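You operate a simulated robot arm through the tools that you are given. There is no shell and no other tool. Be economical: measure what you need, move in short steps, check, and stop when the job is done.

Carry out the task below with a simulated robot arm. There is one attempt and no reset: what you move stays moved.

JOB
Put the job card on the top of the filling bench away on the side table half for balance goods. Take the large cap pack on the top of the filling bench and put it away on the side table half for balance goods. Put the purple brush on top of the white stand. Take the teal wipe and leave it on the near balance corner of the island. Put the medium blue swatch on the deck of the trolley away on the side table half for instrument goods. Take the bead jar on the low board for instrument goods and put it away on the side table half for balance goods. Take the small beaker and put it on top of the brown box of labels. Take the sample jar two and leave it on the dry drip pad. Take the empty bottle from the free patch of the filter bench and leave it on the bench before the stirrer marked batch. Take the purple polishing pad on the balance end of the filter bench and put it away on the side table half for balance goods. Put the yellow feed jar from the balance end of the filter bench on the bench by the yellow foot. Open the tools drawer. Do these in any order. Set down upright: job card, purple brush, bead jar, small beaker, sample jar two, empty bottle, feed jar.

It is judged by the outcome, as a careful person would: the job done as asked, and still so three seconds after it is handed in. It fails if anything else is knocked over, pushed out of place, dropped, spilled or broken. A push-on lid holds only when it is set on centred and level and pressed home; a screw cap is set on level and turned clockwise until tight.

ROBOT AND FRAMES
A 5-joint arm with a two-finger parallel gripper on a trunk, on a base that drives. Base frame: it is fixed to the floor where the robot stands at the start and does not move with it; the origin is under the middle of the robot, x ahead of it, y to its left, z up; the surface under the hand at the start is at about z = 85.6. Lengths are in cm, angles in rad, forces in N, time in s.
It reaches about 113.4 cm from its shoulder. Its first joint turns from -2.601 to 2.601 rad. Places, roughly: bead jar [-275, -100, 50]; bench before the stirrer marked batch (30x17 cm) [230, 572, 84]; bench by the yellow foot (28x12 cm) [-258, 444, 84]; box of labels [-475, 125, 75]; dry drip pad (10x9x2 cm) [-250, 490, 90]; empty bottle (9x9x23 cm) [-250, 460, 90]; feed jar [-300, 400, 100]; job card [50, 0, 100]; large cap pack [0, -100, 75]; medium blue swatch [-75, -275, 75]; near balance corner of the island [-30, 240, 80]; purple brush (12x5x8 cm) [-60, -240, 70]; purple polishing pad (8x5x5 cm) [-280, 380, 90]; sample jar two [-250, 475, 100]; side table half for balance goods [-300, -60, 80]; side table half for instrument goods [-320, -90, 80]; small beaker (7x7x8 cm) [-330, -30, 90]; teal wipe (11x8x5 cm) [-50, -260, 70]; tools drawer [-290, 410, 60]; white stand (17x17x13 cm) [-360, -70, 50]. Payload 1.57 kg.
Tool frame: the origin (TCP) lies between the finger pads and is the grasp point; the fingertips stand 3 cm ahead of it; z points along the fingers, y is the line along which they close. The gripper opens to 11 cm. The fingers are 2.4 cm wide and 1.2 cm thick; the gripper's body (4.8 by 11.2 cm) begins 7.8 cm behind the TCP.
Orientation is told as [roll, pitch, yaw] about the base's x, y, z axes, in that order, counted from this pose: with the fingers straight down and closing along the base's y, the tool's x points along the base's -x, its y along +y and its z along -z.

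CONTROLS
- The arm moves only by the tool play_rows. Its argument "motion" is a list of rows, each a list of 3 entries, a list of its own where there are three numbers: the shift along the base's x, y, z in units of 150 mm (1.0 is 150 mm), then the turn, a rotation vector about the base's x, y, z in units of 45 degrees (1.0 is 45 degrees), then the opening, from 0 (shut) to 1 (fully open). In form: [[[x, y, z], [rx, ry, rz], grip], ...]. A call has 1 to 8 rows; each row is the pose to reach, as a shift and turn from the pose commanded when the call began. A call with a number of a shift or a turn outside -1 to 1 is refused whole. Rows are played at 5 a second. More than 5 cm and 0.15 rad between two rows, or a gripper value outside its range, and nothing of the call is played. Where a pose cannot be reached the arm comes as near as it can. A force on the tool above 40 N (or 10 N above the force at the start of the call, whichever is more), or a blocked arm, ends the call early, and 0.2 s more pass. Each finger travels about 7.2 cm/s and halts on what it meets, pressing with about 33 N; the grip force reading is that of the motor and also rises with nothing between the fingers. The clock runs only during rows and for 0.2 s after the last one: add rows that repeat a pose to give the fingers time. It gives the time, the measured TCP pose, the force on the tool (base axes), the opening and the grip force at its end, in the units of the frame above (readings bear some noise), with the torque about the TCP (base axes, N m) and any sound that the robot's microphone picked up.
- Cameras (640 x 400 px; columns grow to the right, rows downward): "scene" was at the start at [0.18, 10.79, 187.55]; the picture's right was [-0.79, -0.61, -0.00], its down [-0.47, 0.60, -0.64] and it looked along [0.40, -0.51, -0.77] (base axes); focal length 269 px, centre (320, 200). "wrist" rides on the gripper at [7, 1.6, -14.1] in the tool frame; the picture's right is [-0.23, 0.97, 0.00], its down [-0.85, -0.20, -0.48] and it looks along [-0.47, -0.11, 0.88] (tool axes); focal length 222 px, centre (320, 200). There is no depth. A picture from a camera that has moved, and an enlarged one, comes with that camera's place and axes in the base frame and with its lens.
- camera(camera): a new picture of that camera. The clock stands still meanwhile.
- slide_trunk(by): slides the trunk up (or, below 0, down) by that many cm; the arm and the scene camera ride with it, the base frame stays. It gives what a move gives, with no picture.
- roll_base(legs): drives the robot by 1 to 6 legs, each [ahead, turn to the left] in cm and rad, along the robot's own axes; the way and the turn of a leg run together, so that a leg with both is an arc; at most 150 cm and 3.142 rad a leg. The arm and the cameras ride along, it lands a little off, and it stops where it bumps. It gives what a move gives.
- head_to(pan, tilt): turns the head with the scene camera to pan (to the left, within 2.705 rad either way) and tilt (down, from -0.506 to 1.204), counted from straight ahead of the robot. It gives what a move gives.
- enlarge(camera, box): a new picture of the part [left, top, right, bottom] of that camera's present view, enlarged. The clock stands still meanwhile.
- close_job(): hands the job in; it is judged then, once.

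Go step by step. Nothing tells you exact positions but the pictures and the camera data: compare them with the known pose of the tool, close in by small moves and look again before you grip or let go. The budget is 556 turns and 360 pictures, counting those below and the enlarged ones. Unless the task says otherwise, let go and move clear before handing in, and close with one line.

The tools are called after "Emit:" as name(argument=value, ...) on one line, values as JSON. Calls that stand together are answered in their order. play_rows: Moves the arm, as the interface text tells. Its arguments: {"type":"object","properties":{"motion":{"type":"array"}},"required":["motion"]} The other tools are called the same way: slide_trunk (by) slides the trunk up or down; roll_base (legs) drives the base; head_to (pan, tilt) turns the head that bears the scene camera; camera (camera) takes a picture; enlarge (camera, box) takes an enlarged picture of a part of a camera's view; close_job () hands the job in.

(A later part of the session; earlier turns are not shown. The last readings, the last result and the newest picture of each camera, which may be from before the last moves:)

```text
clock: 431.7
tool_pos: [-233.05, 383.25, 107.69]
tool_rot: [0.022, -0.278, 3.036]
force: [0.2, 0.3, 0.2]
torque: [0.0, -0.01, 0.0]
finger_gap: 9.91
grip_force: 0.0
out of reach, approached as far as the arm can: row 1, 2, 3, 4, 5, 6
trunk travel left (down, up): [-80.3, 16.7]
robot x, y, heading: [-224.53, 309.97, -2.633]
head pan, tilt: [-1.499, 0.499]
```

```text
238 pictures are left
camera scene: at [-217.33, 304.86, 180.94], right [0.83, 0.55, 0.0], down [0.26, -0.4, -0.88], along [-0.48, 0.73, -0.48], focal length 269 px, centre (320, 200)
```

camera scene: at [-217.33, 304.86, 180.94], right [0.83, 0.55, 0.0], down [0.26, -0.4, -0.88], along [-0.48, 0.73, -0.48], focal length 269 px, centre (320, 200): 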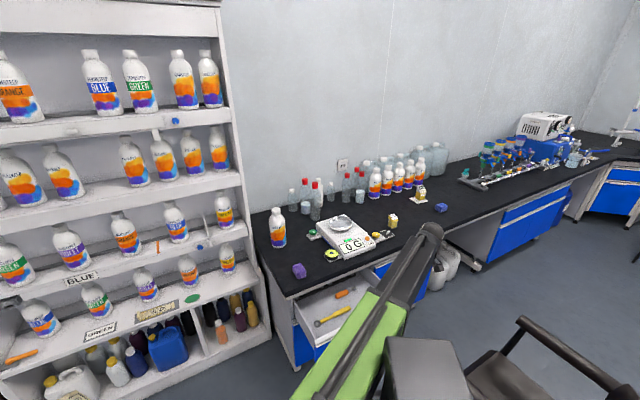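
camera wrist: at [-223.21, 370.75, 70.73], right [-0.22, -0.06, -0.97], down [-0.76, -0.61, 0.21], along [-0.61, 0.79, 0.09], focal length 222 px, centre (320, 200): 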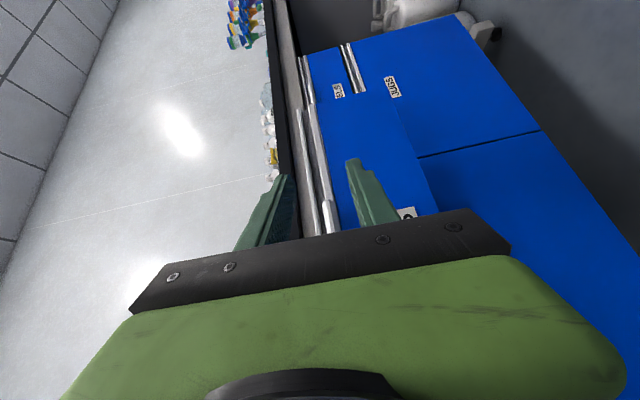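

The tool has a leftover sideways tilt; I correct it to vertical.

Emit:
play_rows(motion=[[[0, 0, 0], [-0.005, -0.18, 0], 0.9], [[0, 0, 0], [-0.01, -0.357, 0], 0.9], [[0, 0, 0], [-0.01, -0.357, 0], 0.9]])

```text
clock: 432.5
tool_pos: [-232.1, 383.41, 107.15]
tool_rot: [-0.005, 0.001, 3.028]
force: [-0.1, -0.2, 0.0]
torque: [-0.03, 0.02, 0.01]
finger_gap: 9.88
grip_force: 0.0
out of reach, approached as far as the arm can: row 1, 2, 3
trunk travel left (down, up): [-80.3, 16.7]
robot x, y, heading: [-224.25, 309.9, -2.629]
head pan, tilt: [-1.499, 0.499]
```

Emit:
slide_trunk(by=10)

Emit:
roll_base(legs=[[0, 0.55]])

Emit:
camera(camera="wrist")

```text
clock: 433.8
tool_pos: [-232.02, 383.31, 117.05]
tool_rot: [-0.003, 0.0, 3.029]
force: [0.1, -1.0, -0.4]
torque: [-0.02, 0.02, -0.02]
finger_gap: 9.89
grip_force: 0.1
trunk travel left (down, up): [-90.3, 6.7]
robot x, y, heading: [-224.52, 309.86, -2.631]
head pan, tilt: [-1.499, 0.499]
```

```text
clock: 435.8
tool_pos: [-269.74, 368.37, 117.11]
tool_rot: [-0.006, -0.002, -2.701]
force: [-0.6, -1.2, 0.6]
torque: [0.04, -0.01, 0.05]
finger_gap: 9.93
grip_force: 0.1
trunk travel left (down, up): [-90.3, 6.7]
robot x, y, heading: [-221.47, 308.41, -2.083]
head pan, tilt: [-1.499, 0.499]
```

```text
237 pictures are left
camera wrist: at [-262.7, 370.07, 131.22], right [0.21, -0.98, -0.01], down [-0.86, -0.19, 0.48], along [-0.47, -0.1, -0.88], focal length 222 px, centre (320, 200)
```

wrist: 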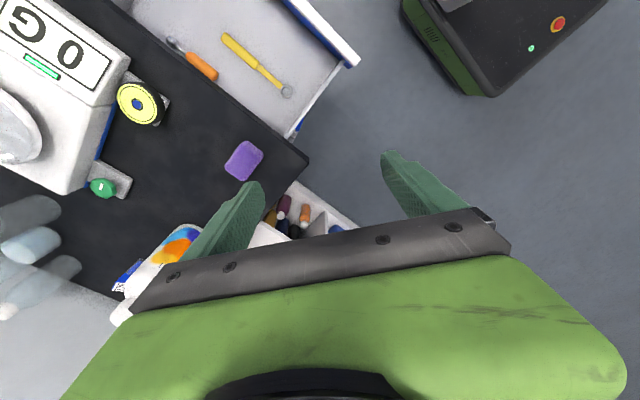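

Emit:
roll_base(legs=[[-17, 0]])

Emit:
play_rows(motion=[[[-0.2, -0.05, 0], [0, 0, -0.18], 0.9], [[-0.4, -0.1, 0], [0, 0, -0.36], 0.9], [[-0.6, -0.15, 0], [0, 0, -0.54], 0.9], [[-0.8, -0.15, 0], [0, 0, -0.72], 0.9], [[-0.97, -0.15, 0], [0, 0, -0.9], 0.9]])

Emit:
camera(camera="wrist")

```text
clock: 437.2
tool_pos: [-261.19, 383.52, 116.95]
tool_rot: [-0.005, -0.001, -2.701]
force: [0.3, -0.1, -1.1]
torque: [-0.04, 0.03, 0.02]
finger_gap: 9.88
grip_force: 0.1
trunk travel left (down, up): [-90.3, 6.7]
robot x, y, heading: [-212.68, 322.83, -2.082]
head pan, tilt: [-1.499, 0.499]
```

```text
clock: 438.4
tool_pos: [-275.8, 381.16, 117.01]
tool_rot: [-0.006, -0.001, 2.87]
force: [-0.4, -0.1, 0.5]
torque: [-0.01, -0.02, 0.0]
finger_gap: 9.9
grip_force: 0.2
trunk travel left (down, up): [-90.3, 6.7]
robot x, y, heading: [-212.74, 322.9, -2.084]
head pan, tilt: [-1.499, 0.499]
```

```text
236 pictures are left
camera wrist: at [-269.7, 377.81, 131.2], right [-0.48, -0.88, -0.01], down [-0.77, 0.42, 0.48], along [-0.42, 0.23, -0.88], focal length 222 px, centre (320, 200)
```

wrist: 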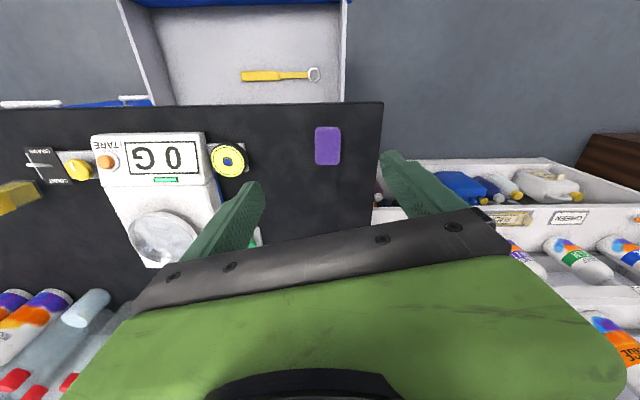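

Emit:
play_rows(motion=[[[-0.15, 0.03, 0], [0, 0, -0.15], 0.9], [[-0.29, 0.06, 0], [0, 0, -0.29], 0.9], [[-0.29, 0.06, 0], [0, 0, -0.29], 0.9]])

Emit:
slide_trunk(by=-17)

Emit:
camera(camera="wrist")

```text
clock: 439.2
tool_pos: [-279.48, 381.41, 117.01]
tool_rot: [-0.005, -0.001, 2.647]
force: [-0.6, -0.6, 0.1]
torque: [0.03, -0.03, -0.02]
finger_gap: 9.89
grip_force: 0.0
out of reach, approached as far as the arm can: row 2, 3
trunk travel left (down, up): [-90.3, 6.7]
robot x, y, heading: [-213.39, 322.87, -2.081]
head pan, tilt: [-1.499, 0.499]
```

```text
clock: 441.2
tool_pos: [-279.47, 381.31, 99.98]
tool_rot: [-0.005, -0.003, 2.645]
force: [0.1, 0.1, 0.3]
torque: [0.02, -0.02, -0.01]
finger_gap: 9.9
grip_force: 0.0
trunk travel left (down, up): [-73.3, 23.7]
robot x, y, heading: [-213.01, 323.26, -2.084]
head pan, tilt: [-1.499, 0.499]
```

```text
235 pictures are left
camera wrist: at [-274.15, 376.7, 114.2], right [-0.66, -0.75, -0.01], down [-0.66, 0.58, 0.48], along [-0.36, 0.32, -0.88], focal length 222 px, centre (320, 200)
```

wrist: 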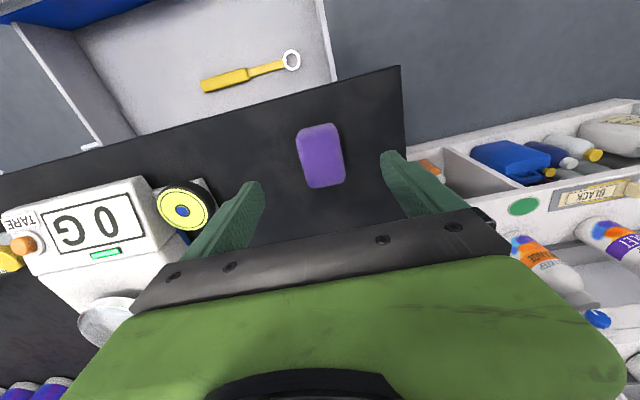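

Emit:
slide_trunk(by=-10.7)

Emit:
play_rows(motion=[[[0, 0, 0], [0, 0, 0], 0.3], [[0, 0, 0], [0, 0, 0], 0.2], [[0, 0, 0], [0, 0, 0], 0.2], [[0, 0, 0], [0, 0, 0], 0.2], [[0, 0, 0], [0, 0, 0], 0.2], [[0, 0, 0], [0, 0, 0], 0.2]])

Emit:
slide_trunk(by=25)

Emit:
camera(camera="wrist")

```text
clock: 442.6
tool_pos: [-279.54, 381.33, 89.27]
tool_rot: [-0.006, 0.0, 2.646]
force: [0.6, 0.3, -0.5]
torque: [0.04, 0.03, 0.04]
finger_gap: 9.89
grip_force: 0.1
trunk travel left (down, up): [-62.6, 34.4]
robot x, y, heading: [-213.01, 322.88, -2.082]
head pan, tilt: [-1.499, 0.499]
```

```text
clock: 443.9
tool_pos: [-279.45, 381.31, 89.34]
tool_rot: [-0.004, -0.002, 2.647]
force: [-0.2, 1.0, 1.8]
torque: [-0.02, 0.06, -0.02]
finger_gap: 4.91
grip_force: 32.9
trunk travel left (down, up): [-62.6, 34.4]
robot x, y, heading: [-213.13, 323.3, -2.087]
head pan, tilt: [-1.499, 0.499]
```

```text
clock: 446.5
tool_pos: [-279.45, 381.36, 114.2]
tool_rot: [-0.005, -0.002, 2.646]
force: [-0.2, 0.2, -0.5]
torque: [0.01, 0.0, -0.04]
finger_gap: 4.89
grip_force: 33.0
trunk travel left (down, up): [-87.6, 9.4]
robot x, y, heading: [-212.91, 323.0, -2.088]
head pan, tilt: [-1.499, 0.499]
```

```text
234 pictures are left
camera wrist: at [-274.16, 376.71, 128.49], right [-0.66, -0.75, -0.01], down [-0.66, 0.58, 0.48], along [-0.36, 0.32, -0.88], focal length 222 px, centre (320, 200)
```

wrist: 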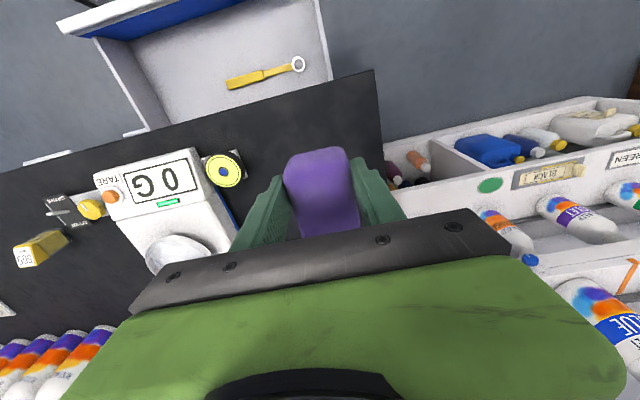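

The pad is held. I retract and drive back to the front of the side table.

Emit:
play_rows(motion=[[[0.24, -0.21, 0], [0, 0, -0.1], 0.2], [[0.48, -0.42, 0], [0, 0, -0.2], 0.2], [[0.72, -0.63, 0], [0, 0, -0.3], 0.2], [[0.85, -0.75, 0], [0, 0, -0.4], 0.2]])

Emit:
roll_base(legs=[[0, 0.357], [100, 0], [100, 0], [102, 0]])

Emit:
head_to(pan=0.1, tilt=0.8)

Emit:
camera(camera="scene")

```text
clock: 447.5
tool_pos: [-266.55, 370.02, 114.24]
tool_rot: [-0.005, -0.002, 2.332]
force: [-0.3, 0.2, -0.6]
torque: [-0.02, -0.01, 0.03]
finger_gap: 4.91
grip_force: 32.8
trunk travel left (down, up): [-87.6, 9.4]
robot x, y, heading: [-212.86, 322.87, -2.078]
head pan, tilt: [-1.499, 0.499]
```

```text
clock: 463.5
tool_pos: [-326.09, 47.65, 114.5]
tool_rot: [-0.004, -0.001, 2.7]
force: [0.1, 0.0, -0.8]
torque: [-0.04, -0.03, -0.01]
finger_gap: 4.87
grip_force: 32.7
trunk travel left (down, up): [-87.6, 9.4]
robot x, y, heading: [-259.01, 23.08, -1.715]
head pan, tilt: [-1.499, 0.499]
```

```text
clock: 465.2
tool_pos: [-326.07, 47.57, 114.34]
tool_rot: [-0.006, -0.003, 2.7]
force: [0.3, 0.7, 0.1]
torque: [0.03, -0.02, 0.02]
finger_gap: 4.92
grip_force: 32.7
trunk travel left (down, up): [-87.6, 9.4]
robot x, y, heading: [-259.3, 22.88, -1.715]
head pan, tilt: [0.099, 0.799]
```

```text
233 pictures are left
camera scene: at [-241.95, 16.9, 185.87], right [-1.0, 0.05, 0.0], down [0.03, 0.72, -0.7], along [-0.03, -0.7, -0.72], focal length 269 px, centre (320, 200)
```

scene: 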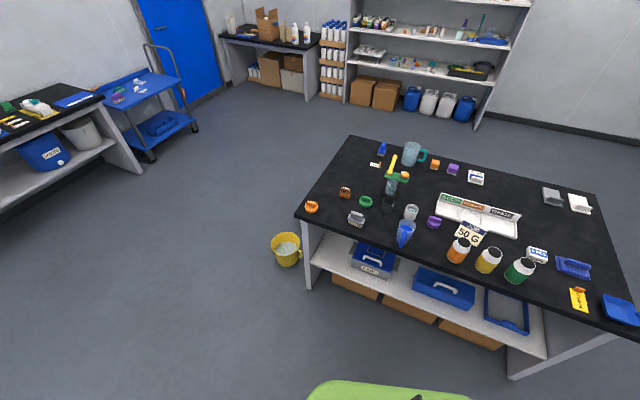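

Emit:
roll_base(legs=[[0, 1.483]])

Emit:
camera(camera="wrist")

```text
clock: 469.2
tool_pos: [-290.68, -41.18, 114.32]
tool_rot: [-0.006, -0.003, -2.121]
force: [1.2, -0.5, -0.5]
torque: [0.06, 0.04, 0.01]
finger_gap: 4.89
grip_force: 33.3
trunk travel left (down, up): [-87.6, 9.4]
robot x, y, heading: [-256.79, 31.4, -0.236]
head pan, tilt: [0.099, 0.799]
```

```text
232 pictures are left
camera wrist: at [-285.64, -35.96, 128.45], right [0.71, -0.7, 0.0], down [-0.61, -0.63, 0.48], along [-0.34, -0.34, -0.88], focal length 222 px, centre (320, 200)
```

wrist: 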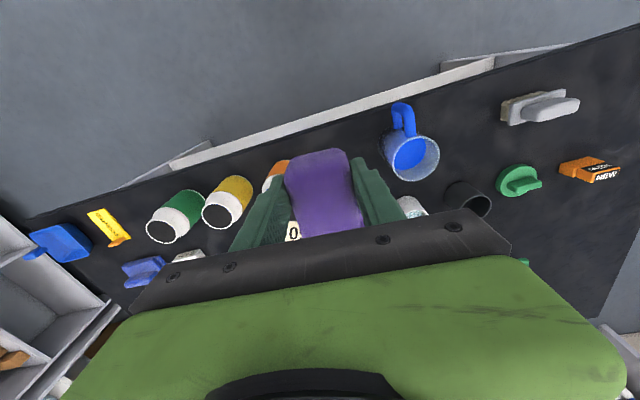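

Emit:
play_rows(motion=[[[-0.09, -0.2, 0], [0, 0, 0.05], 0.2], [[-0.173, -0.387, 0], [0, 0, 0.08], 0.2], [[-0.173, -0.387, 0], [0, 0, 0.08], 0.2]])

Emit:
slide_trunk(by=-15)

Emit:
camera(camera="wrist")

Emit:
head_to(pan=-1.6, tilt=0.8)

Emit:
camera(camera="scene")

```text
clock: 470.0
tool_pos: [-293.14, -46.69, 114.51]
tool_rot: [-0.006, -0.003, -2.058]
force: [0.8, 0.6, -0.4]
torque: [-0.05, -0.02, 0.02]
finger_gap: 4.94
grip_force: 33.1
trunk travel left (down, up): [-87.6, 9.4]
robot x, y, heading: [-256.51, 31.12, -0.239]
head pan, tilt: [0.099, 0.799]
```

```text
clock: 471.8
tool_pos: [-293.1, -47.0, 99.32]
tool_rot: [-0.005, -0.001, -2.058]
force: [-0.2, 0.2, -0.8]
torque: [0.0, 0.0, -0.01]
finger_gap: 4.92
grip_force: 33.5
trunk travel left (down, up): [-72.6, 24.4]
robot x, y, heading: [-256.53, 31.24, -0.24]
head pan, tilt: [0.099, 0.799]
```

```text
231 pictures are left
camera wrist: at [-288.36, -41.48, 113.5], right [0.75, -0.66, -0.01], down [-0.57, -0.66, 0.48], along [-0.32, -0.36, -0.88], focal length 222 px, centre (320, 200)
```

wrist: 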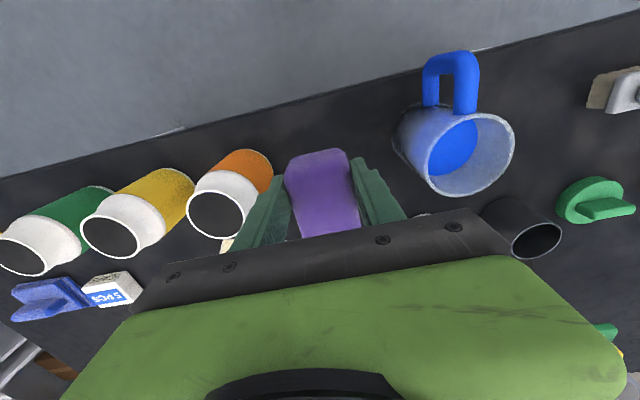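

```text
clock: 473.5
tool_pos: [-293.09, -46.95, 99.24]
tool_rot: [-0.005, -0.002, -2.058]
force: [0.1, -0.8, -1.0]
torque: [0.03, 0.01, 0.0]
finger_gap: 4.9
grip_force: 33.3
trunk travel left (down, up): [-72.6, 24.4]
robot x, y, heading: [-256.74, 31.78, -0.235]
head pan, tilt: [-1.6, 0.799]
```

```text
230 pictures are left
camera scene: at [-259.24, 40.97, 170.87], right [-0.96, 0.26, 0.0], down [0.19, 0.69, -0.7], along [-0.18, -0.67, -0.72], focal length 269 px, centre (320, 200)
```

scene: 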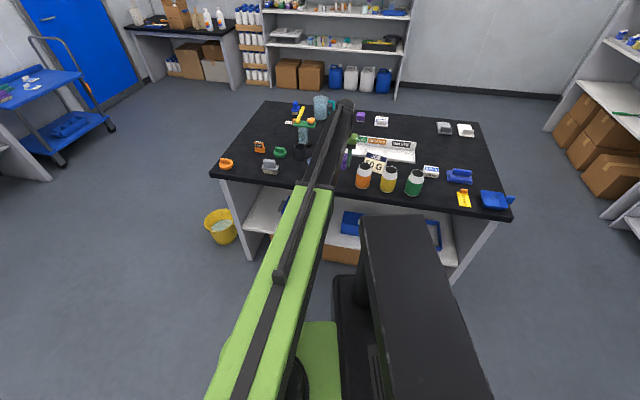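

I nudge 0.9 cm away from the orange jar, then lower onto the table.

Emit:
play_rows(motion=[[[0.055, 0.01, 0], [0, 0, 0], 0.2], [[0.055, 0.01, 0], [0, 0, 0], 0.2]])

Emit:
slide_trunk(by=-9.4)

Emit:
slide_trunk(by=-0.6)

```text
clock: 474.1
tool_pos: [-292.3, -46.86, 99.28]
tool_rot: [-0.004, -0.004, -2.057]
force: [-1.0, 0.1, -0.8]
torque: [0.03, 0.0, 0.01]
finger_gap: 4.9
grip_force: 33.4
trunk travel left (down, up): [-72.6, 24.4]
robot x, y, heading: [-256.74, 31.06, -0.241]
head pan, tilt: [-1.6, 0.799]
```

```text
clock: 475.4
tool_pos: [-292.25, -46.87, 89.9]
tool_rot: [-0.006, -0.003, -2.059]
force: [0.2, -0.5, -1.7]
torque: [0.01, 0.0, -0.01]
finger_gap: 4.9
grip_force: 32.8
trunk travel left (down, up): [-63.2, 33.8]
robot x, y, heading: [-256.49, 31.35, -0.234]
head pan, tilt: [-1.6, 0.799]
```

```text
clock: 475.9
tool_pos: [-292.16, -46.81, 89.2]
tool_rot: [-0.005, -0.001, -2.057]
force: [-1.2, 0.6, 1.8]
torque: [-0.07, -0.04, -0.01]
finger_gap: 4.89
grip_force: 32.7
trunk travel left (down, up): [-62.6, 34.4]
robot x, y, heading: [-256.48, 31.3, -0.233]
head pan, tilt: [-1.6, 0.799]
```

Emit:
play_rows(motion=[[[0, 0, 0], [0, 0, 0], 0.57], [[0, 0, 0], [0, 0, 0], 0.57]])

Emit:
slide_trunk(by=25)

Emit:
camera(camera="wrist")

```text
clock: 476.5
tool_pos: [-292.15, -46.86, 89.34]
tool_rot: [-0.005, -0.002, -2.058]
force: [-0.6, 1.0, 0.9]
torque: [0.01, 0.04, 0.02]
finger_gap: 6.27
grip_force: 0.1
trunk travel left (down, up): [-62.6, 34.4]
robot x, y, heading: [-256.48, 31.39, -0.236]
head pan, tilt: [-1.6, 0.799]
```

```text
clock: 479.1
tool_pos: [-292.26, -46.81, 114.4]
tool_rot: [-0.006, -0.003, -2.059]
force: [0.2, 0.4, 0.3]
torque: [0.03, 0.01, 0.02]
finger_gap: 6.27
grip_force: 0.0
trunk travel left (down, up): [-87.6, 9.4]
robot x, y, heading: [-256.64, 31.41, -0.234]
head pan, tilt: [-1.6, 0.799]
```

```text
229 pictures are left
camera wrist: at [-287.54, -41.34, 128.49], right [0.75, -0.66, -0.01], down [-0.57, -0.66, 0.48], along [-0.32, -0.36, -0.88], focal length 222 px, centre (320, 200)
```

wrist: 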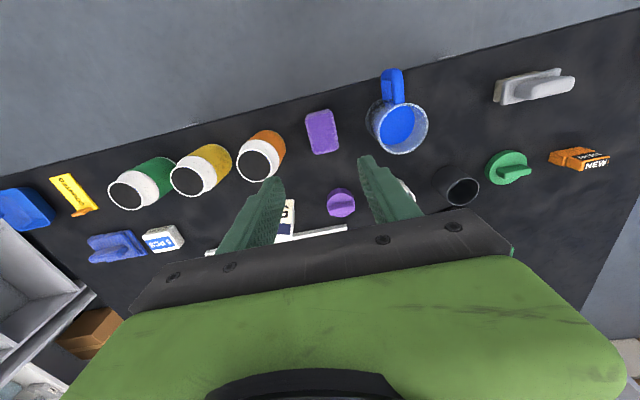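

Pad placed. Next the cap pack on the filling bench: I raise and drive over there.

Emit:
slide_trunk(by=9)

Emit:
play_rows(motion=[[[0.12, 0.28, 0], [0, 0, 0], 1], [[0.24, 0.56, 0], [0, 0, 0], 1], [[0.36, 0.84, 0], [0, 0, 0], 1]])

Emit:
roll_base(legs=[[0, -0.25], [110, 0], [108, 0], [0, 1.8]])

Emit:
head_to(pan=-1.5, tilt=0.8)

Emit:
camera(camera="scene")

Emit:
camera(camera="wrist")

```text
clock: 480.4
tool_pos: [-292.22, -46.88, 123.24]
tool_rot: [-0.005, 0.0, -2.057]
force: [0.7, 0.3, -0.8]
torque: [-0.02, 0.02, 0.01]
finger_gap: 6.26
grip_force: 0.0
trunk travel left (down, up): [-96.6, 0.4]
robot x, y, heading: [-256.7, 31.23, -0.238]
head pan, tilt: [-1.6, 0.799]
```

```text
clock: 481.2
tool_pos: [-286.94, -34.1, 123.35]
tool_rot: [-0.005, -0.006, -2.058]
force: [0.1, -1.0, -0.7]
torque: [0.01, -0.02, 0.01]
finger_gap: 11.01
grip_force: 0.1
trunk travel left (down, up): [-96.6, 0.4]
robot x, y, heading: [-256.65, 31.37, -0.238]
head pan, tilt: [-1.6, 0.799]
```

```text
clock: 497.1
tool_pos: [-1.66, -104.27, 123.2]
tool_rot: [-0.006, -0.001, -0.543]
force: [-0.5, -0.8, -1.5]
torque: [0.13, -0.09, 0.0]
finger_gap: 10.99
grip_force: 0.1
trunk travel left (down, up): [-96.6, 0.4]
robot x, y, heading: [-74.38, -67.3, 1.297]
head pan, tilt: [-1.6, 0.799]
```

```text
clock: 497.7
tool_pos: [-1.56, -103.93, 123.29]
tool_rot: [-0.006, 0.0, -0.542]
force: [0.0, 1.1, -0.4]
torque: [0.0, 0.04, 0.02]
finger_gap: 11.01
grip_force: 0.0
trunk travel left (down, up): [-96.6, 0.4]
robot x, y, heading: [-74.53, -67.43, 1.289]
head pan, tilt: [-1.499, 0.799]
```

```text
228 pictures are left
camera scene: at [-83.76, -68.93, 194.88], right [-0.2, -0.98, 0.0], down [-0.7, 0.15, -0.7], along [0.68, -0.14, -0.72], focal length 269 px, centre (320, 200)
```

scene: 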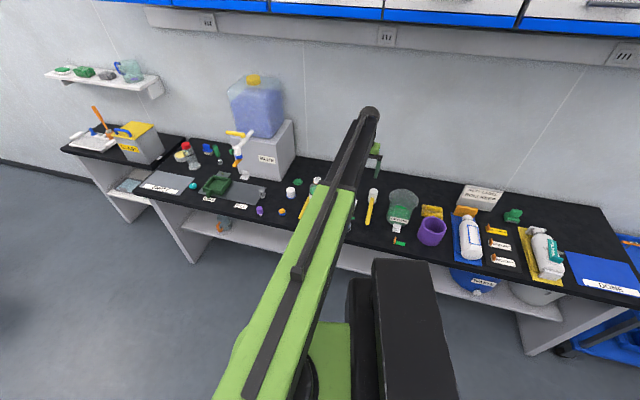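

```text
227 pictures are left
camera wrist: at [-6.73, -98.7, 137.37], right [0.7, 0.72, -0.01], down [0.63, -0.61, 0.48], along [0.34, -0.34, -0.88], focal length 222 px, centre (320, 200)
```

wrist: 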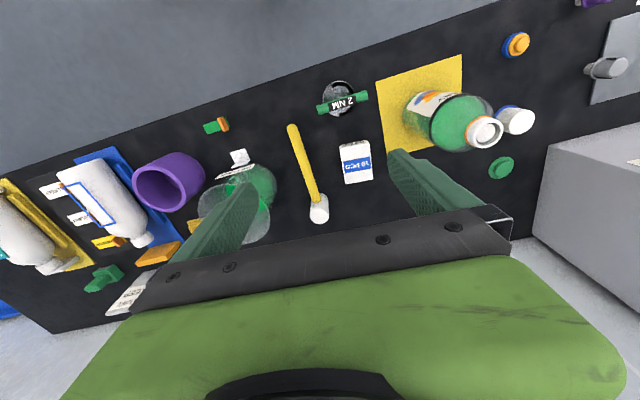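

Emit:
enlarge(camera="wrist", box=[280, 70, 440, 230])

Emit:
enlarge(camera="wrist", box=[20, 120, 260, 320])

```text
2.50 times, centred on (360, 150) of wrist
camera zoom: at [-6.73, -98.7, 137.37], right [0.7, 0.72, -0.01], down [0.63, -0.61, 0.48], along [0.34, -0.34, -0.88], focal length 555 px, centre (220, 325)
```

zoom: 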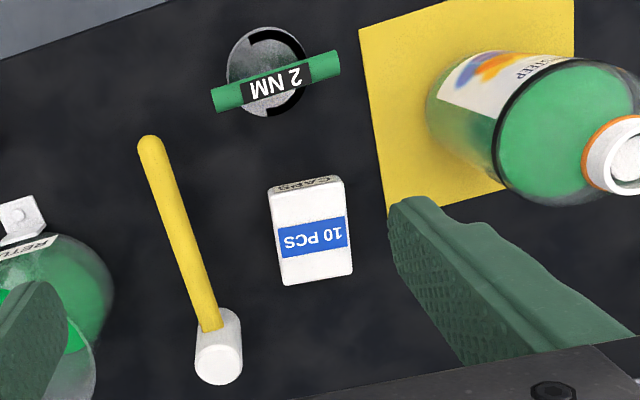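

```text
2.00 times, centred on (140, 220) of wrist
camera zoom: at [-6.73, -98.7, 137.37], right [0.7, 0.72, -0.01], down [0.63, -0.61, 0.48], along [0.34, -0.34, -0.88], focal length 444 px, centre (680, 160)
```

zoom: 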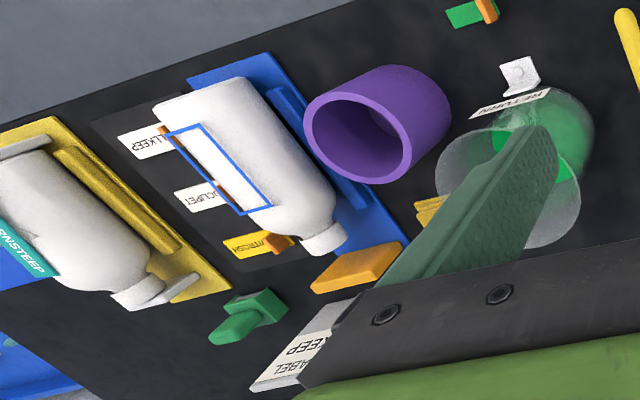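

The "10 PCS CAPS" box is the large cap pack at about (10.4, -104.5). I shuffle the base a little closer.

Emit:
roll_base(legs=[[0, -0.6], [14, 0], [0, 0.53]])

Emit:
camera(camera="wrist")

```text
clock: 502.2
tool_pos: [6.7, -100.09, 123.2]
tool_rot: [-0.004, -0.002, -0.61]
force: [-0.1, 0.2, 0.1]
torque: [0.02, 0.0, 0.0]
finger_gap: 10.99
grip_force: 0.1
trunk travel left (down, up): [-96.6, 0.4]
robot x, y, heading: [-63.46, -58.53, 1.224]
head pan, tilt: [-1.499, 0.799]
```

```text
224 pictures are left
camera wrist: at [1.81, -94.47, 137.42], right [0.74, 0.67, -0.01], down [0.59, -0.65, 0.48], along [0.32, -0.36, -0.88], focal length 222 px, centre (320, 200)
```

wrist: 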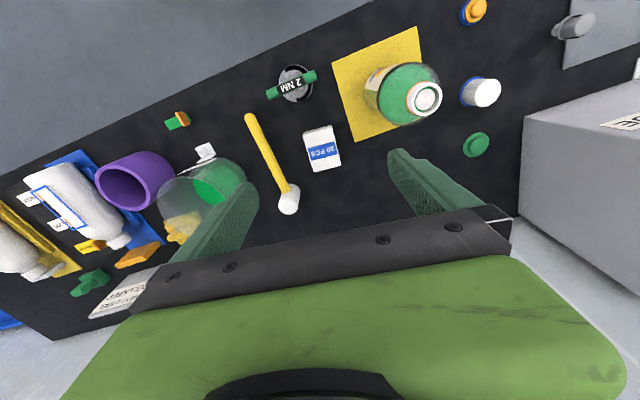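

Emit:
play_rows(motion=[[[0.15, -0.14, 0], [0, 0, 0], 1], [[0.29, -0.284, 0], [0, 0, 0], 1], [[0.29, -0.284, 0], [0, 0, 0], 1]])

Emit:
slide_trunk(by=-23)

Emit:
camera(camera="wrist")

```text
clock: 503.0
tool_pos: [10.88, -104.3, 123.3]
tool_rot: [-0.004, -0.002, -0.611]
force: [0.8, 0.9, -0.9]
torque: [0.02, -0.01, 0.0]
finger_gap: 10.99
grip_force: 0.1
trunk travel left (down, up): [-96.6, 0.4]
robot x, y, heading: [-63.59, -58.25, 1.219]
head pan, tilt: [-1.499, 0.799]
```

```text
clock: 505.4
tool_pos: [10.85, -104.3, 100.34]
tool_rot: [-0.008, -0.002, -0.612]
force: [0.0, -0.4, -0.1]
torque: [0.02, 0.01, 0.02]
finger_gap: 11.02
grip_force: 0.0
trunk travel left (down, up): [-73.6, 23.4]
robot x, y, heading: [-63.52, -58.25, 1.226]
head pan, tilt: [-1.499, 0.799]
```

```text
223 pictures are left
camera wrist: at [6.08, -98.65, 114.5], right [0.74, 0.67, -0.01], down [0.59, -0.65, 0.48], along [0.32, -0.36, -0.88], focal length 222 px, centre (320, 200)
```

wrist: 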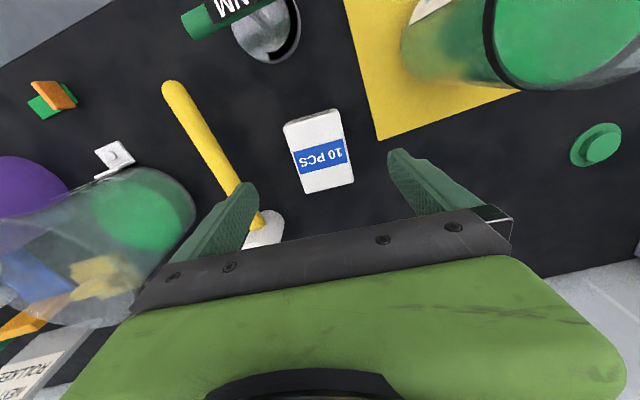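

Emit:
play_rows(motion=[[[0, 0, 0], [0, 0, 0], 0.85], [[0, 0, 0], [0, 0, 0], 0.85]])

Emit:
slide_trunk(by=-11.1)

Emit:
play_rows(motion=[[[0, 0, 0], [0, 0, 0], 0.5], [[0, 0, 0], [0, 0, 0], 0.4], [[0, 0, 0], [0, 0, 0], 0.4], [[0, 0, 0], [0, 0, 0], 0.4], [[0, 0, 0], [0, 0, 0], 0.4]])

Emit:
slide_trunk(by=34)

Emit:
camera(camera="wrist")

```text
clock: 506.0
tool_pos: [11.05, -104.19, 100.3]
tool_rot: [-0.007, -0.004, -0.61]
force: [-0.7, -0.5, 0.3]
torque: [0.04, -0.02, 0.01]
finger_gap: 9.37
grip_force: 0.1
trunk travel left (down, up): [-73.6, 23.4]
robot x, y, heading: [-63.94, -58.71, 1.224]
head pan, tilt: [-1.499, 0.799]
```

```text
clock: 507.4
tool_pos: [10.89, -104.34, 89.3]
tool_rot: [-0.006, -0.002, -0.611]
force: [0.8, -0.1, 0.7]
torque: [0.0, 0.0, -0.01]
finger_gap: 9.34
grip_force: 0.0
trunk travel left (down, up): [-62.5, 34.5]
robot x, y, heading: [-63.63, -58.53, 1.228]
head pan, tilt: [-1.499, 0.799]
```

```text
clock: 508.6
tool_pos: [10.89, -104.35, 89.28]
tool_rot: [-0.007, 0.0, -0.611]
force: [-0.1, 0.2, 1.1]
torque: [0.06, 0.0, 0.06]
finger_gap: 6.73
grip_force: 32.6
trunk travel left (down, up): [-62.5, 34.5]
robot x, y, heading: [-63.47, -58.46, 1.227]
head pan, tilt: [-1.499, 0.799]
```

```text
clock: 512.0
tool_pos: [10.81, -104.26, 123.21]
tool_rot: [-0.006, -0.001, -0.612]
force: [0.9, -0.1, -0.3]
torque: [-0.03, 0.03, 0.01]
finger_gap: 6.69
grip_force: 32.9
trunk travel left (down, up): [-96.5, 0.5]
robot x, y, heading: [-63.24, -58.26, 1.222]
head pan, tilt: [-1.499, 0.799]
```

```text
222 pictures are left
camera wrist: at [6.09, -98.66, 137.39], right [0.74, 0.67, -0.01], down [0.59, -0.65, 0.48], along [0.32, -0.36, -0.88], focal length 222 px, centre (320, 200)
```

wrist: 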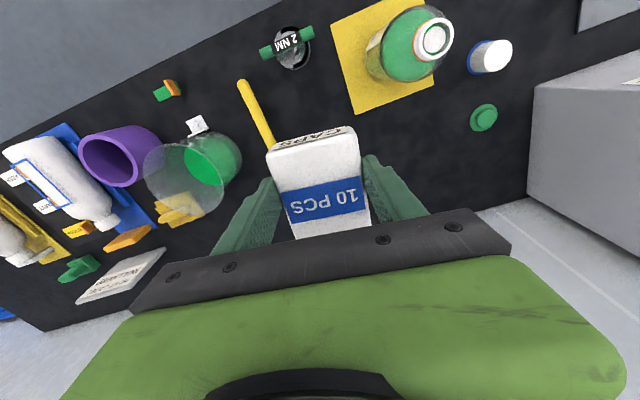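

Cap pack held. I retract and back to the side table's front, to the spot freed by the beaker.

Emit:
play_rows(motion=[[[-0.25, 0.14, 0], [0, 0, -0.15], 0.4], [[-0.5, 0.28, 0], [0, 0, -0.3], 0.4], [[-0.75, 0.42, 0], [0, 0, -0.45], 0.4], [[-0.9, 0.52, 0], [0, 0, -0.6], 0.4]])

Emit:
roll_base(legs=[[0, -1.536], [-112, 0], [-111, 0], [0, -0.46]])

Emit:
head_to(pan=-1.5, tilt=0.8)

Emit:
camera(camera="scene")

Emit:
camera(camera="wrist")

```text
clock: 513.0
tool_pos: [-2.72, -96.38, 123.33]
tool_rot: [-0.007, -0.001, -1.082]
force: [-0.1, 0.1, -0.6]
torque: [0.03, 0.0, 0.0]
finger_gap: 6.69
grip_force: 33.2
trunk travel left (down, up): [-96.5, 0.5]
robot x, y, heading: [-63.7, -58.49, 1.223]
head pan, tilt: [-1.499, 0.799]
```

```text
clock: 529.1
tool_pos: [-335.51, -34.01, 123.24]
tool_rot: [-0.004, -0.003, -3.06]
force: [-0.5, -0.8, -0.8]
torque: [0.01, 0.01, 0.02]
finger_gap: 6.68
grip_force: 33.1
trunk travel left (down, up): [-96.5, 0.5]
robot x, y, heading: [-278.93, 3.99, -0.746]
head pan, tilt: [-1.499, 0.799]
```

```text
clock: 529.7
tool_pos: [-335.54, -33.87, 123.27]
tool_rot: [-0.005, -0.002, -3.059]
force: [-0.6, 0.3, 0.2]
torque: [-0.06, -0.03, 0.01]
finger_gap: 6.69
grip_force: 32.5
trunk travel left (down, up): [-96.5, 0.5]
robot x, y, heading: [-278.85, 4.49, -0.743]
head pan, tilt: [-1.499, 0.799]
```

```text
221 pictures are left
camera scene: at [-275.64, 13.62, 194.76], right [-0.78, 0.62, 0.0], down [0.45, 0.56, -0.7], along [-0.44, -0.55, -0.72], focal length 269 px, centre (320, 200)
```

scene: 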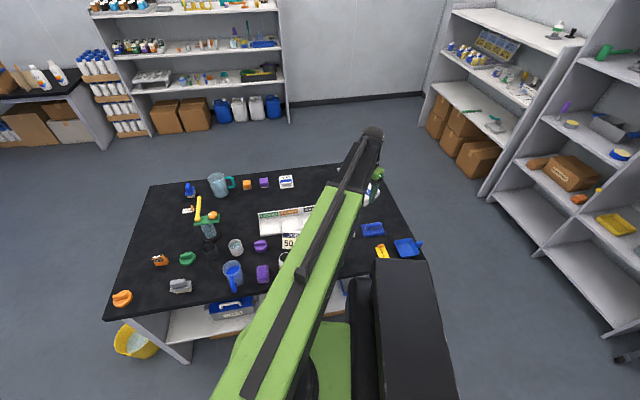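

```text
220 pictures are left
camera wrist: at [-328.45, -34.87, 137.45], right [-0.15, -0.99, -0.01], down [-0.87, 0.13, 0.48], along [-0.48, 0.08, -0.88], focal length 222 px, centre (320, 200)
```

wrist: 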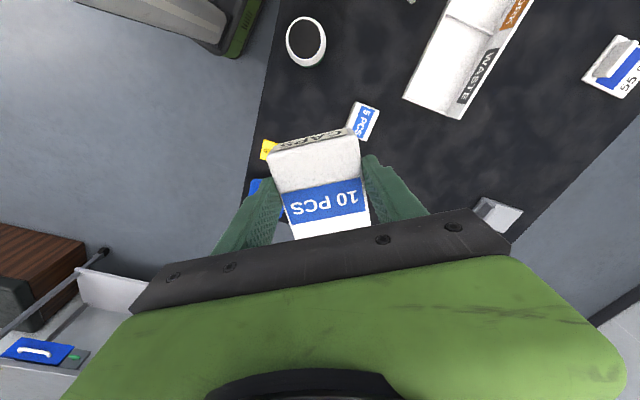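

Emit:
play_rows(motion=[[[0.05, 0.1, 0], [0, 0, -0.18], 0.4], [[0.1, 0.2, 0], [0, 0, -0.36], 0.4], [[0.15, 0.3, 0], [0, 0, -0.54], 0.4], [[0.183, 0.393, 0], [0, 0, -0.72], 0.4], [[0.183, 0.393, 0], [0, 0, -0.72], 0.4]])

Emit:
slide_trunk(by=-22)

Emit:
camera(camera="wrist")

```text
clock: 530.9
tool_pos: [-333.03, -28.06, 123.31]
tool_rot: [-0.008, -0.001, 2.656]
force: [-0.4, 0.4, 0.2]
torque: [-0.01, 0.02, 0.01]
finger_gap: 6.71
grip_force: 33.0
trunk travel left (down, up): [-96.5, 0.5]
robot x, y, heading: [-278.93, 4.29, -0.744]
head pan, tilt: [-1.499, 0.799]
```

```text
clock: 533.2
tool_pos: [-332.96, -28.03, 101.17]
tool_rot: [-0.007, -0.003, 2.657]
force: [-0.7, 0.8, -0.1]
torque: [0.0, 0.02, -0.01]
finger_gap: 6.67
grip_force: 33.3
trunk travel left (down, up): [-74.5, 22.5]
robot x, y, heading: [-279.12, 4.17, -0.743]
head pan, tilt: [-1.499, 0.799]
```

```text
219 pictures are left
camera wrist: at [-327.59, -32.64, 115.4], right [-0.65, -0.76, -0.01], down [-0.66, 0.57, 0.48], along [-0.36, 0.32, -0.88], focal length 222 px, centre (320, 200)
```

wrist: 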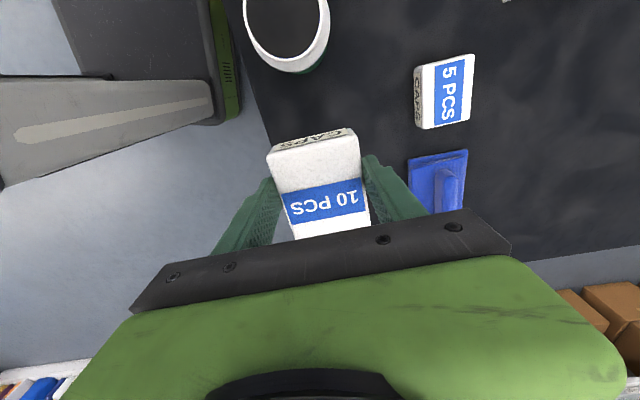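

Emit:
play_rows(motion=[[[-0.04, -0.07, 0], [0, 0, 0], 0.4], [[-0.04, -0.07, 0], [0, 0, 0], 0.4]])

Emit:
slide_trunk(by=-11.2)

Emit:
slide_trunk(by=-0.7)

```text
clock: 533.8
tool_pos: [-333.58, -29.23, 101.27]
tool_rot: [-0.008, -0.002, 2.657]
force: [-0.2, 0.2, -0.7]
torque: [-0.05, 0.0, 0.02]
finger_gap: 6.71
grip_force: 33.3
trunk travel left (down, up): [-74.5, 22.5]
robot x, y, heading: [-279.27, 4.5, -0.746]
head pan, tilt: [-1.499, 0.799]
```

```text
clock: 535.2
tool_pos: [-333.57, -29.19, 90.06]
tool_rot: [-0.008, -0.002, 2.658]
force: [-0.1, 1.2, 0.1]
torque: [0.03, -0.02, -0.02]
finger_gap: 6.69
grip_force: 32.9
trunk travel left (down, up): [-63.3, 33.7]
robot x, y, heading: [-278.75, 4.25, -0.747]
head pan, tilt: [-1.499, 0.799]
```

```text
clock: 535.8
tool_pos: [-333.56, -29.16, 89.3]
tool_rot: [-0.006, -0.002, 2.659]
force: [-0.6, -0.1, -0.4]
torque: [0.02, 0.03, -0.03]
finger_gap: 6.71
grip_force: 33.4
trunk travel left (down, up): [-62.6, 34.4]
robot x, y, heading: [-279.19, 4.48, -0.749]
head pan, tilt: [-1.499, 0.799]
```

Emit:
slide_trunk(by=-0.3)

Emit:
play_rows(motion=[[[0, 0, 0], [0, 0, 0], 0.75], [[0, 0, 0], [0, 0, 0], 0.75]])

Emit:
slide_trunk(by=34)

Emit:
camera(camera="wrist")

```text
clock: 536.3
tool_pos: [-333.53, -29.17, 89.14]
tool_rot: [-0.004, -0.003, 2.658]
force: [-8.2, -5.3, 32.3]
torque: [-0.27, 0.3, -0.01]
finger_gap: 6.69
grip_force: 33.0
trunk travel left (down, up): [-62.3, 34.7]
robot x, y, heading: [-279.12, 4.56, -0.743]
head pan, tilt: [-1.499, 0.799]
```

```text
clock: 536.9
tool_pos: [-333.5, -29.18, 88.95]
tool_rot: [-0.009, -0.002, 2.657]
force: [0.6, -0.1, -0.1]
torque: [-0.02, 0.01, 0.0]
finger_gap: 8.23
grip_force: 0.1
trunk travel left (down, up): [-62.3, 34.7]
robot x, y, heading: [-279.04, 4.56, -0.743]
head pan, tilt: [-1.499, 0.799]
```

```text
clock: 540.2
tool_pos: [-333.56, -29.13, 122.96]
tool_rot: [-0.008, -0.002, 2.659]
force: [-0.8, 0.3, -0.4]
torque: [-0.01, 0.03, 0.01]
finger_gap: 8.24
grip_force: 0.1
trunk travel left (down, up): [-96.3, 0.7]
robot x, y, heading: [-278.78, 4.51, -0.743]
head pan, tilt: [-1.499, 0.799]
```

```text
218 pictures are left
camera wrist: at [-328.25, -33.74, 137.19], right [-0.65, -0.76, -0.01], down [-0.66, 0.57, 0.48], along [-0.36, 0.32, -0.88], focal length 222 px, centre (320, 200)
```

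wrist: 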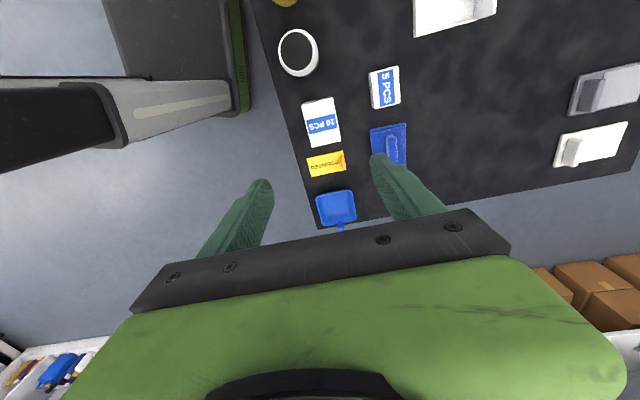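

Cap pack placed. Now to the trolley for the swatch, brush and wipe.

Emit:
roll_base(legs=[[0, 0.47], [94, 0], [0, -1.0], [140, 0]])

Emit:
head_to(pan=0.3, tilt=0.7)

Emit:
camera(camera="scene")

```text
clock: 555.5
tool_pos: [-210.25, -154.5, 123.0]
tool_rot: [-0.006, -0.001, 2.146]
force: [0.1, -1.1, 0.2]
torque: [0.01, 0.01, 0.0]
finger_gap: 8.22
grip_force: 0.1
trunk travel left (down, up): [-96.3, 0.7]
robot x, y, heading: [-147.43, -152.3, -1.25]
head pan, tilt: [-1.499, 0.799]
```

```text
clock: 557.3
tool_pos: [-210.09, -154.56, 122.94]
tool_rot: [-0.007, -0.002, 2.146]
force: [0.1, 1.0, -0.2]
torque: [-0.01, -0.02, 0.0]
finger_gap: 8.24
grip_force: 0.0
trunk travel left (down, up): [-96.3, 0.7]
robot x, y, heading: [-147.39, -152.75, -1.255]
head pan, tilt: [0.3, 0.7]
```

```text
217 pictures are left
camera scene: at [-127.95, -149.99, 195.39], right [-0.81, -0.58, 0.0], down [-0.37, 0.52, -0.77], along [0.44, -0.62, -0.64], focal length 269 px, centre (320, 200)
```

scene: 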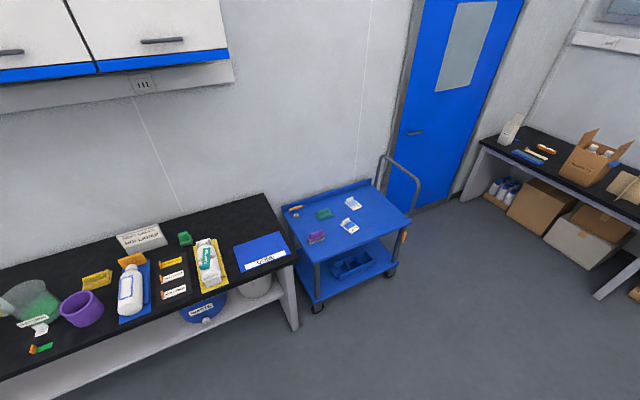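

Emit:
enlarge(camera="scene", box=[265, 170, 425, 310])

```text
2.86 times, centred on (345, 240) of scene
camera zoom: at [-127.95, -149.99, 195.39], right [-0.81, -0.58, 0.0], down [-0.37, 0.52, -0.77], along [0.44, -0.62, -0.64], focal length 769 px, centre (249, 86)
```

zoom: 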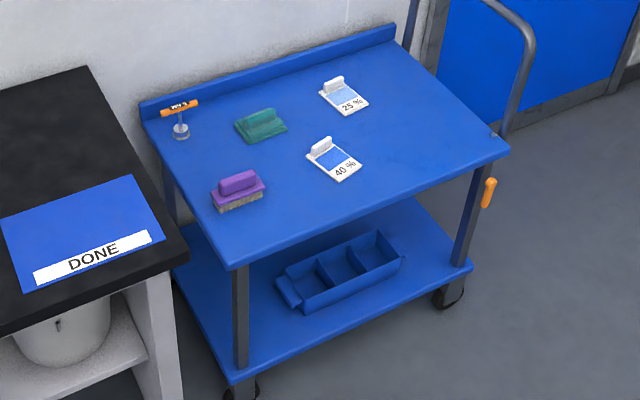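

The trolley shows the purple brush, teal wipe, and swatches 25 % and 40 % (the medium blue one). I turn and back up beside the trolley.

Emit:
roll_base(legs=[[0, 2.895], [-74, 0], [0, -0.25]])

Emit:
camera(camera="wrist")

Emit:
head_to(pan=-1.6, tilt=0.9)

Emit:
camera(camera="scene")

```text
clock: 563.0
tool_pos: [-98.02, -190.94, 123.01]
tool_rot: [-0.008, -0.003, -1.679]
force: [0.6, 0.3, -0.6]
torque: [-0.08, 0.05, -0.02]
finger_gap: 8.25
grip_force: 0.0
trunk travel left (down, up): [-96.3, 0.7]
robot x, y, heading: [-160.95, -147.23, 1.229]
head pan, tilt: [0.3, 0.7]
stopped in leg 1: the robot was blocked; the commanded pose is now the measured one
```

```text
215 pictures are left
camera wrist: at [-95.58, -183.93, 137.15], right [0.94, -0.33, -0.01], down [-0.29, -0.83, 0.48], along [-0.17, -0.45, -0.88], focal length 222 px, centre (320, 200)
```

wrist: 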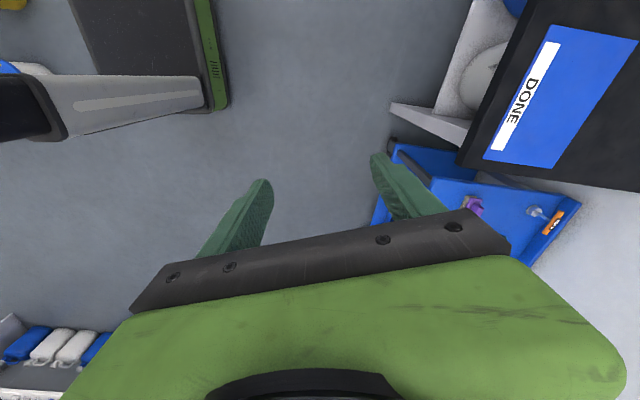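

```text
clock: 564.8
tool_pos: [-98.22, -190.94, 123.06]
tool_rot: [-0.007, -0.002, -1.678]
force: [0.1, 0.9, -1.1]
torque: [0.01, 0.01, 0.01]
finger_gap: 8.23
grip_force: 0.0
trunk travel left (down, up): [-96.3, 0.7]
robot x, y, heading: [-161.12, -147.07, 1.232]
head pan, tilt: [-1.6, 0.901]
```

```text
214 pictures are left
camera scene: at [-171.46, -148.78, 193.77], right [-0.36, -0.93, 0.0], down [-0.73, 0.28, -0.62], along [0.58, -0.22, -0.78], focal length 269 px, centre (320, 200)
```

scene: 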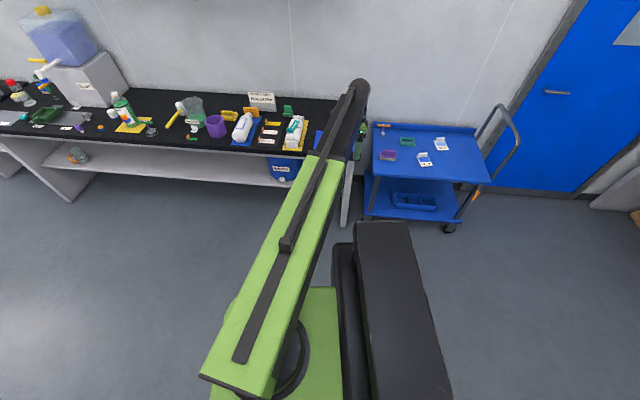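

Emit:
roll_base(legs=[[0, 0.6], [-82, 0], [0, -0.45]])

Emit:
camera(camera="wrist")

```text
clock: 572.2
tool_pos: [-72.37, -262.41, 123.11]
tool_rot: [-0.008, -0.003, -1.534]
force: [-0.2, -1.0, -0.8]
torque: [-0.05, -0.02, -0.03]
finger_gap: 8.26
grip_force: 0.1
trunk travel left (down, up): [-96.3, 0.7]
robot x, y, heading: [-137.96, -228.45, 1.371]
head pan, tilt: [-1.6, 0.901]
```

```text
213 pictures are left
camera wrist: at [-71.01, -255.07, 137.21], right [0.98, -0.19, -0.01], down [-0.16, -0.86, 0.48], along [-0.1, -0.47, -0.88], focal length 222 px, centre (320, 200)
```

wrist: 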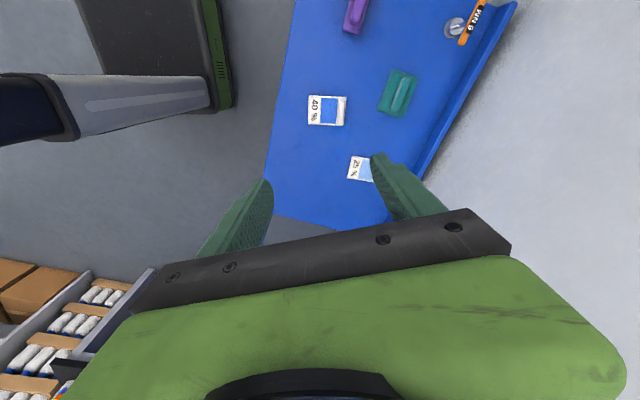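

Emit:
enlarge(camera="wrist", box=[280, 50, 440, 200])

```text
2.67 times, centred on (360, 125) of wrist
camera zoom: at [-71.01, -255.07, 137.21], right [0.98, -0.19, -0.01], down [-0.16, -0.86, 0.48], along [-0.1, -0.47, -0.88], focal length 592 px, centre (213, 400)
```

zoom: 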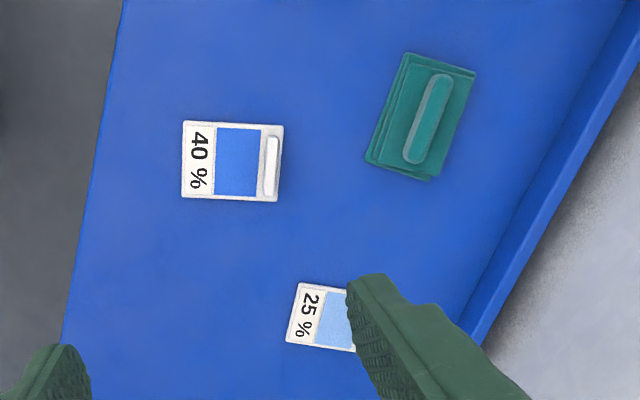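

The 40 % swatch has an upright fin; I line the fingers up across it.

Emit:
play_rows(motion=[[[0.11, -0.04, 0], [0, 0, -0.13], 0.6], [[0.22, -0.08, 0], [0, 0, -0.26], 0.6], [[0.327, -0.12, 0], [0, 0, -0.38], 0.6], [[0.327, -0.12, 0], [0, 0, -0.38], 0.6]])

Emit:
slide_trunk(by=-36)

Emit:
camera(camera="wrist")

```text
clock: 573.2
tool_pos: [-67.44, -264.0, 123.04]
tool_rot: [-0.007, -0.002, -1.832]
force: [0.4, 1.0, 0.3]
torque: [0.0, -0.03, -0.01]
finger_gap: 6.62
grip_force: 0.1
trunk travel left (down, up): [-96.3, 0.7]
robot x, y, heading: [-137.93, -228.56, 1.368]
head pan, tilt: [-1.6, 0.901]
```

```text
clock: 576.7
tool_pos: [-67.38, -264.14, 87.1]
tool_rot: [-0.007, -0.002, -1.833]
force: [0.3, -0.4, -0.1]
torque: [-0.01, 0.0, 0.02]
finger_gap: 6.62
grip_force: 0.1
trunk travel left (down, up): [-60.3, 36.7]
robot x, y, heading: [-138.02, -228.84, 1.373]
head pan, tilt: [-1.6, 0.901]
```

```text
211 pictures are left
camera wrist: at [-63.99, -257.51, 101.2], right [0.88, -0.47, -0.01], down [-0.41, -0.77, 0.48], along [-0.23, -0.42, -0.88], focal length 222 px, centre (320, 200)
```

wrist: 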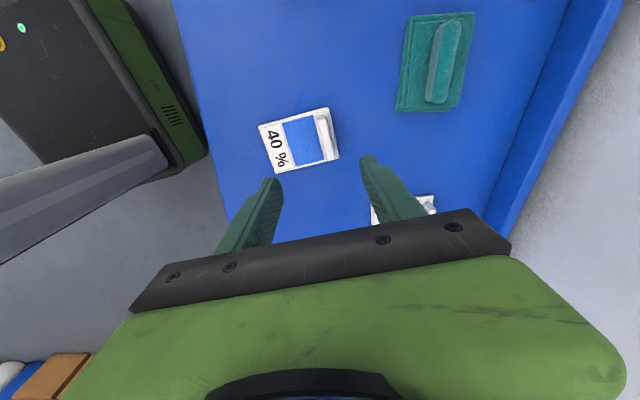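

Emit:
play_rows(motion=[[[0.052, 0.013, 0], [0, 0, 0], 0.5], [[0.052, 0.013, 0], [0, 0, 0], 0.5]])

Emit:
slide_trunk(by=-12)

Emit:
camera(camera="wrist")

```text
clock: 577.3
tool_pos: [-66.59, -263.75, 86.99]
tool_rot: [-0.007, -0.003, -1.832]
force: [-0.7, -0.1, 0.1]
torque: [0.01, -0.02, 0.03]
finger_gap: 5.51
grip_force: 0.1
trunk travel left (down, up): [-60.3, 36.7]
robot x, y, heading: [-138.02, -228.64, 1.374]
head pan, tilt: [-1.6, 0.901]
```

```text
clock: 578.8
tool_pos: [-66.58, -263.76, 74.97]
tool_rot: [-0.006, -0.001, -1.833]
force: [-0.2, -0.1, 0.0]
torque: [0.01, 0.01, 0.02]
finger_gap: 5.52
grip_force: 0.0
trunk travel left (down, up): [-48.3, 48.7]
robot x, y, heading: [-138.31, -228.41, 1.373]
head pan, tilt: [-1.6, 0.901]
```

```text
210 pictures are left
camera wrist: at [-63.22, -257.31, 89.2], right [0.88, -0.47, -0.01], down [-0.41, -0.77, 0.48], along [-0.23, -0.42, -0.88], focal length 222 px, centre (320, 200)
```

wrist: 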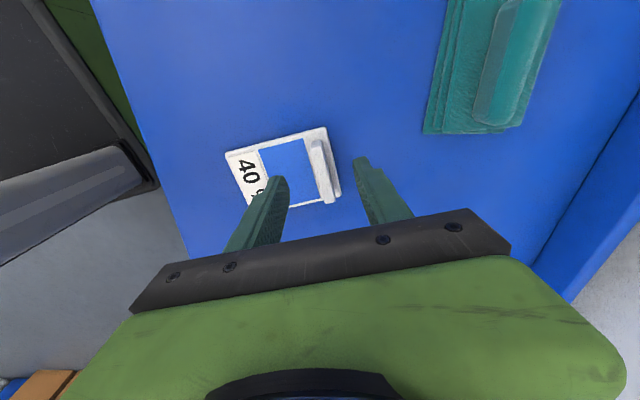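

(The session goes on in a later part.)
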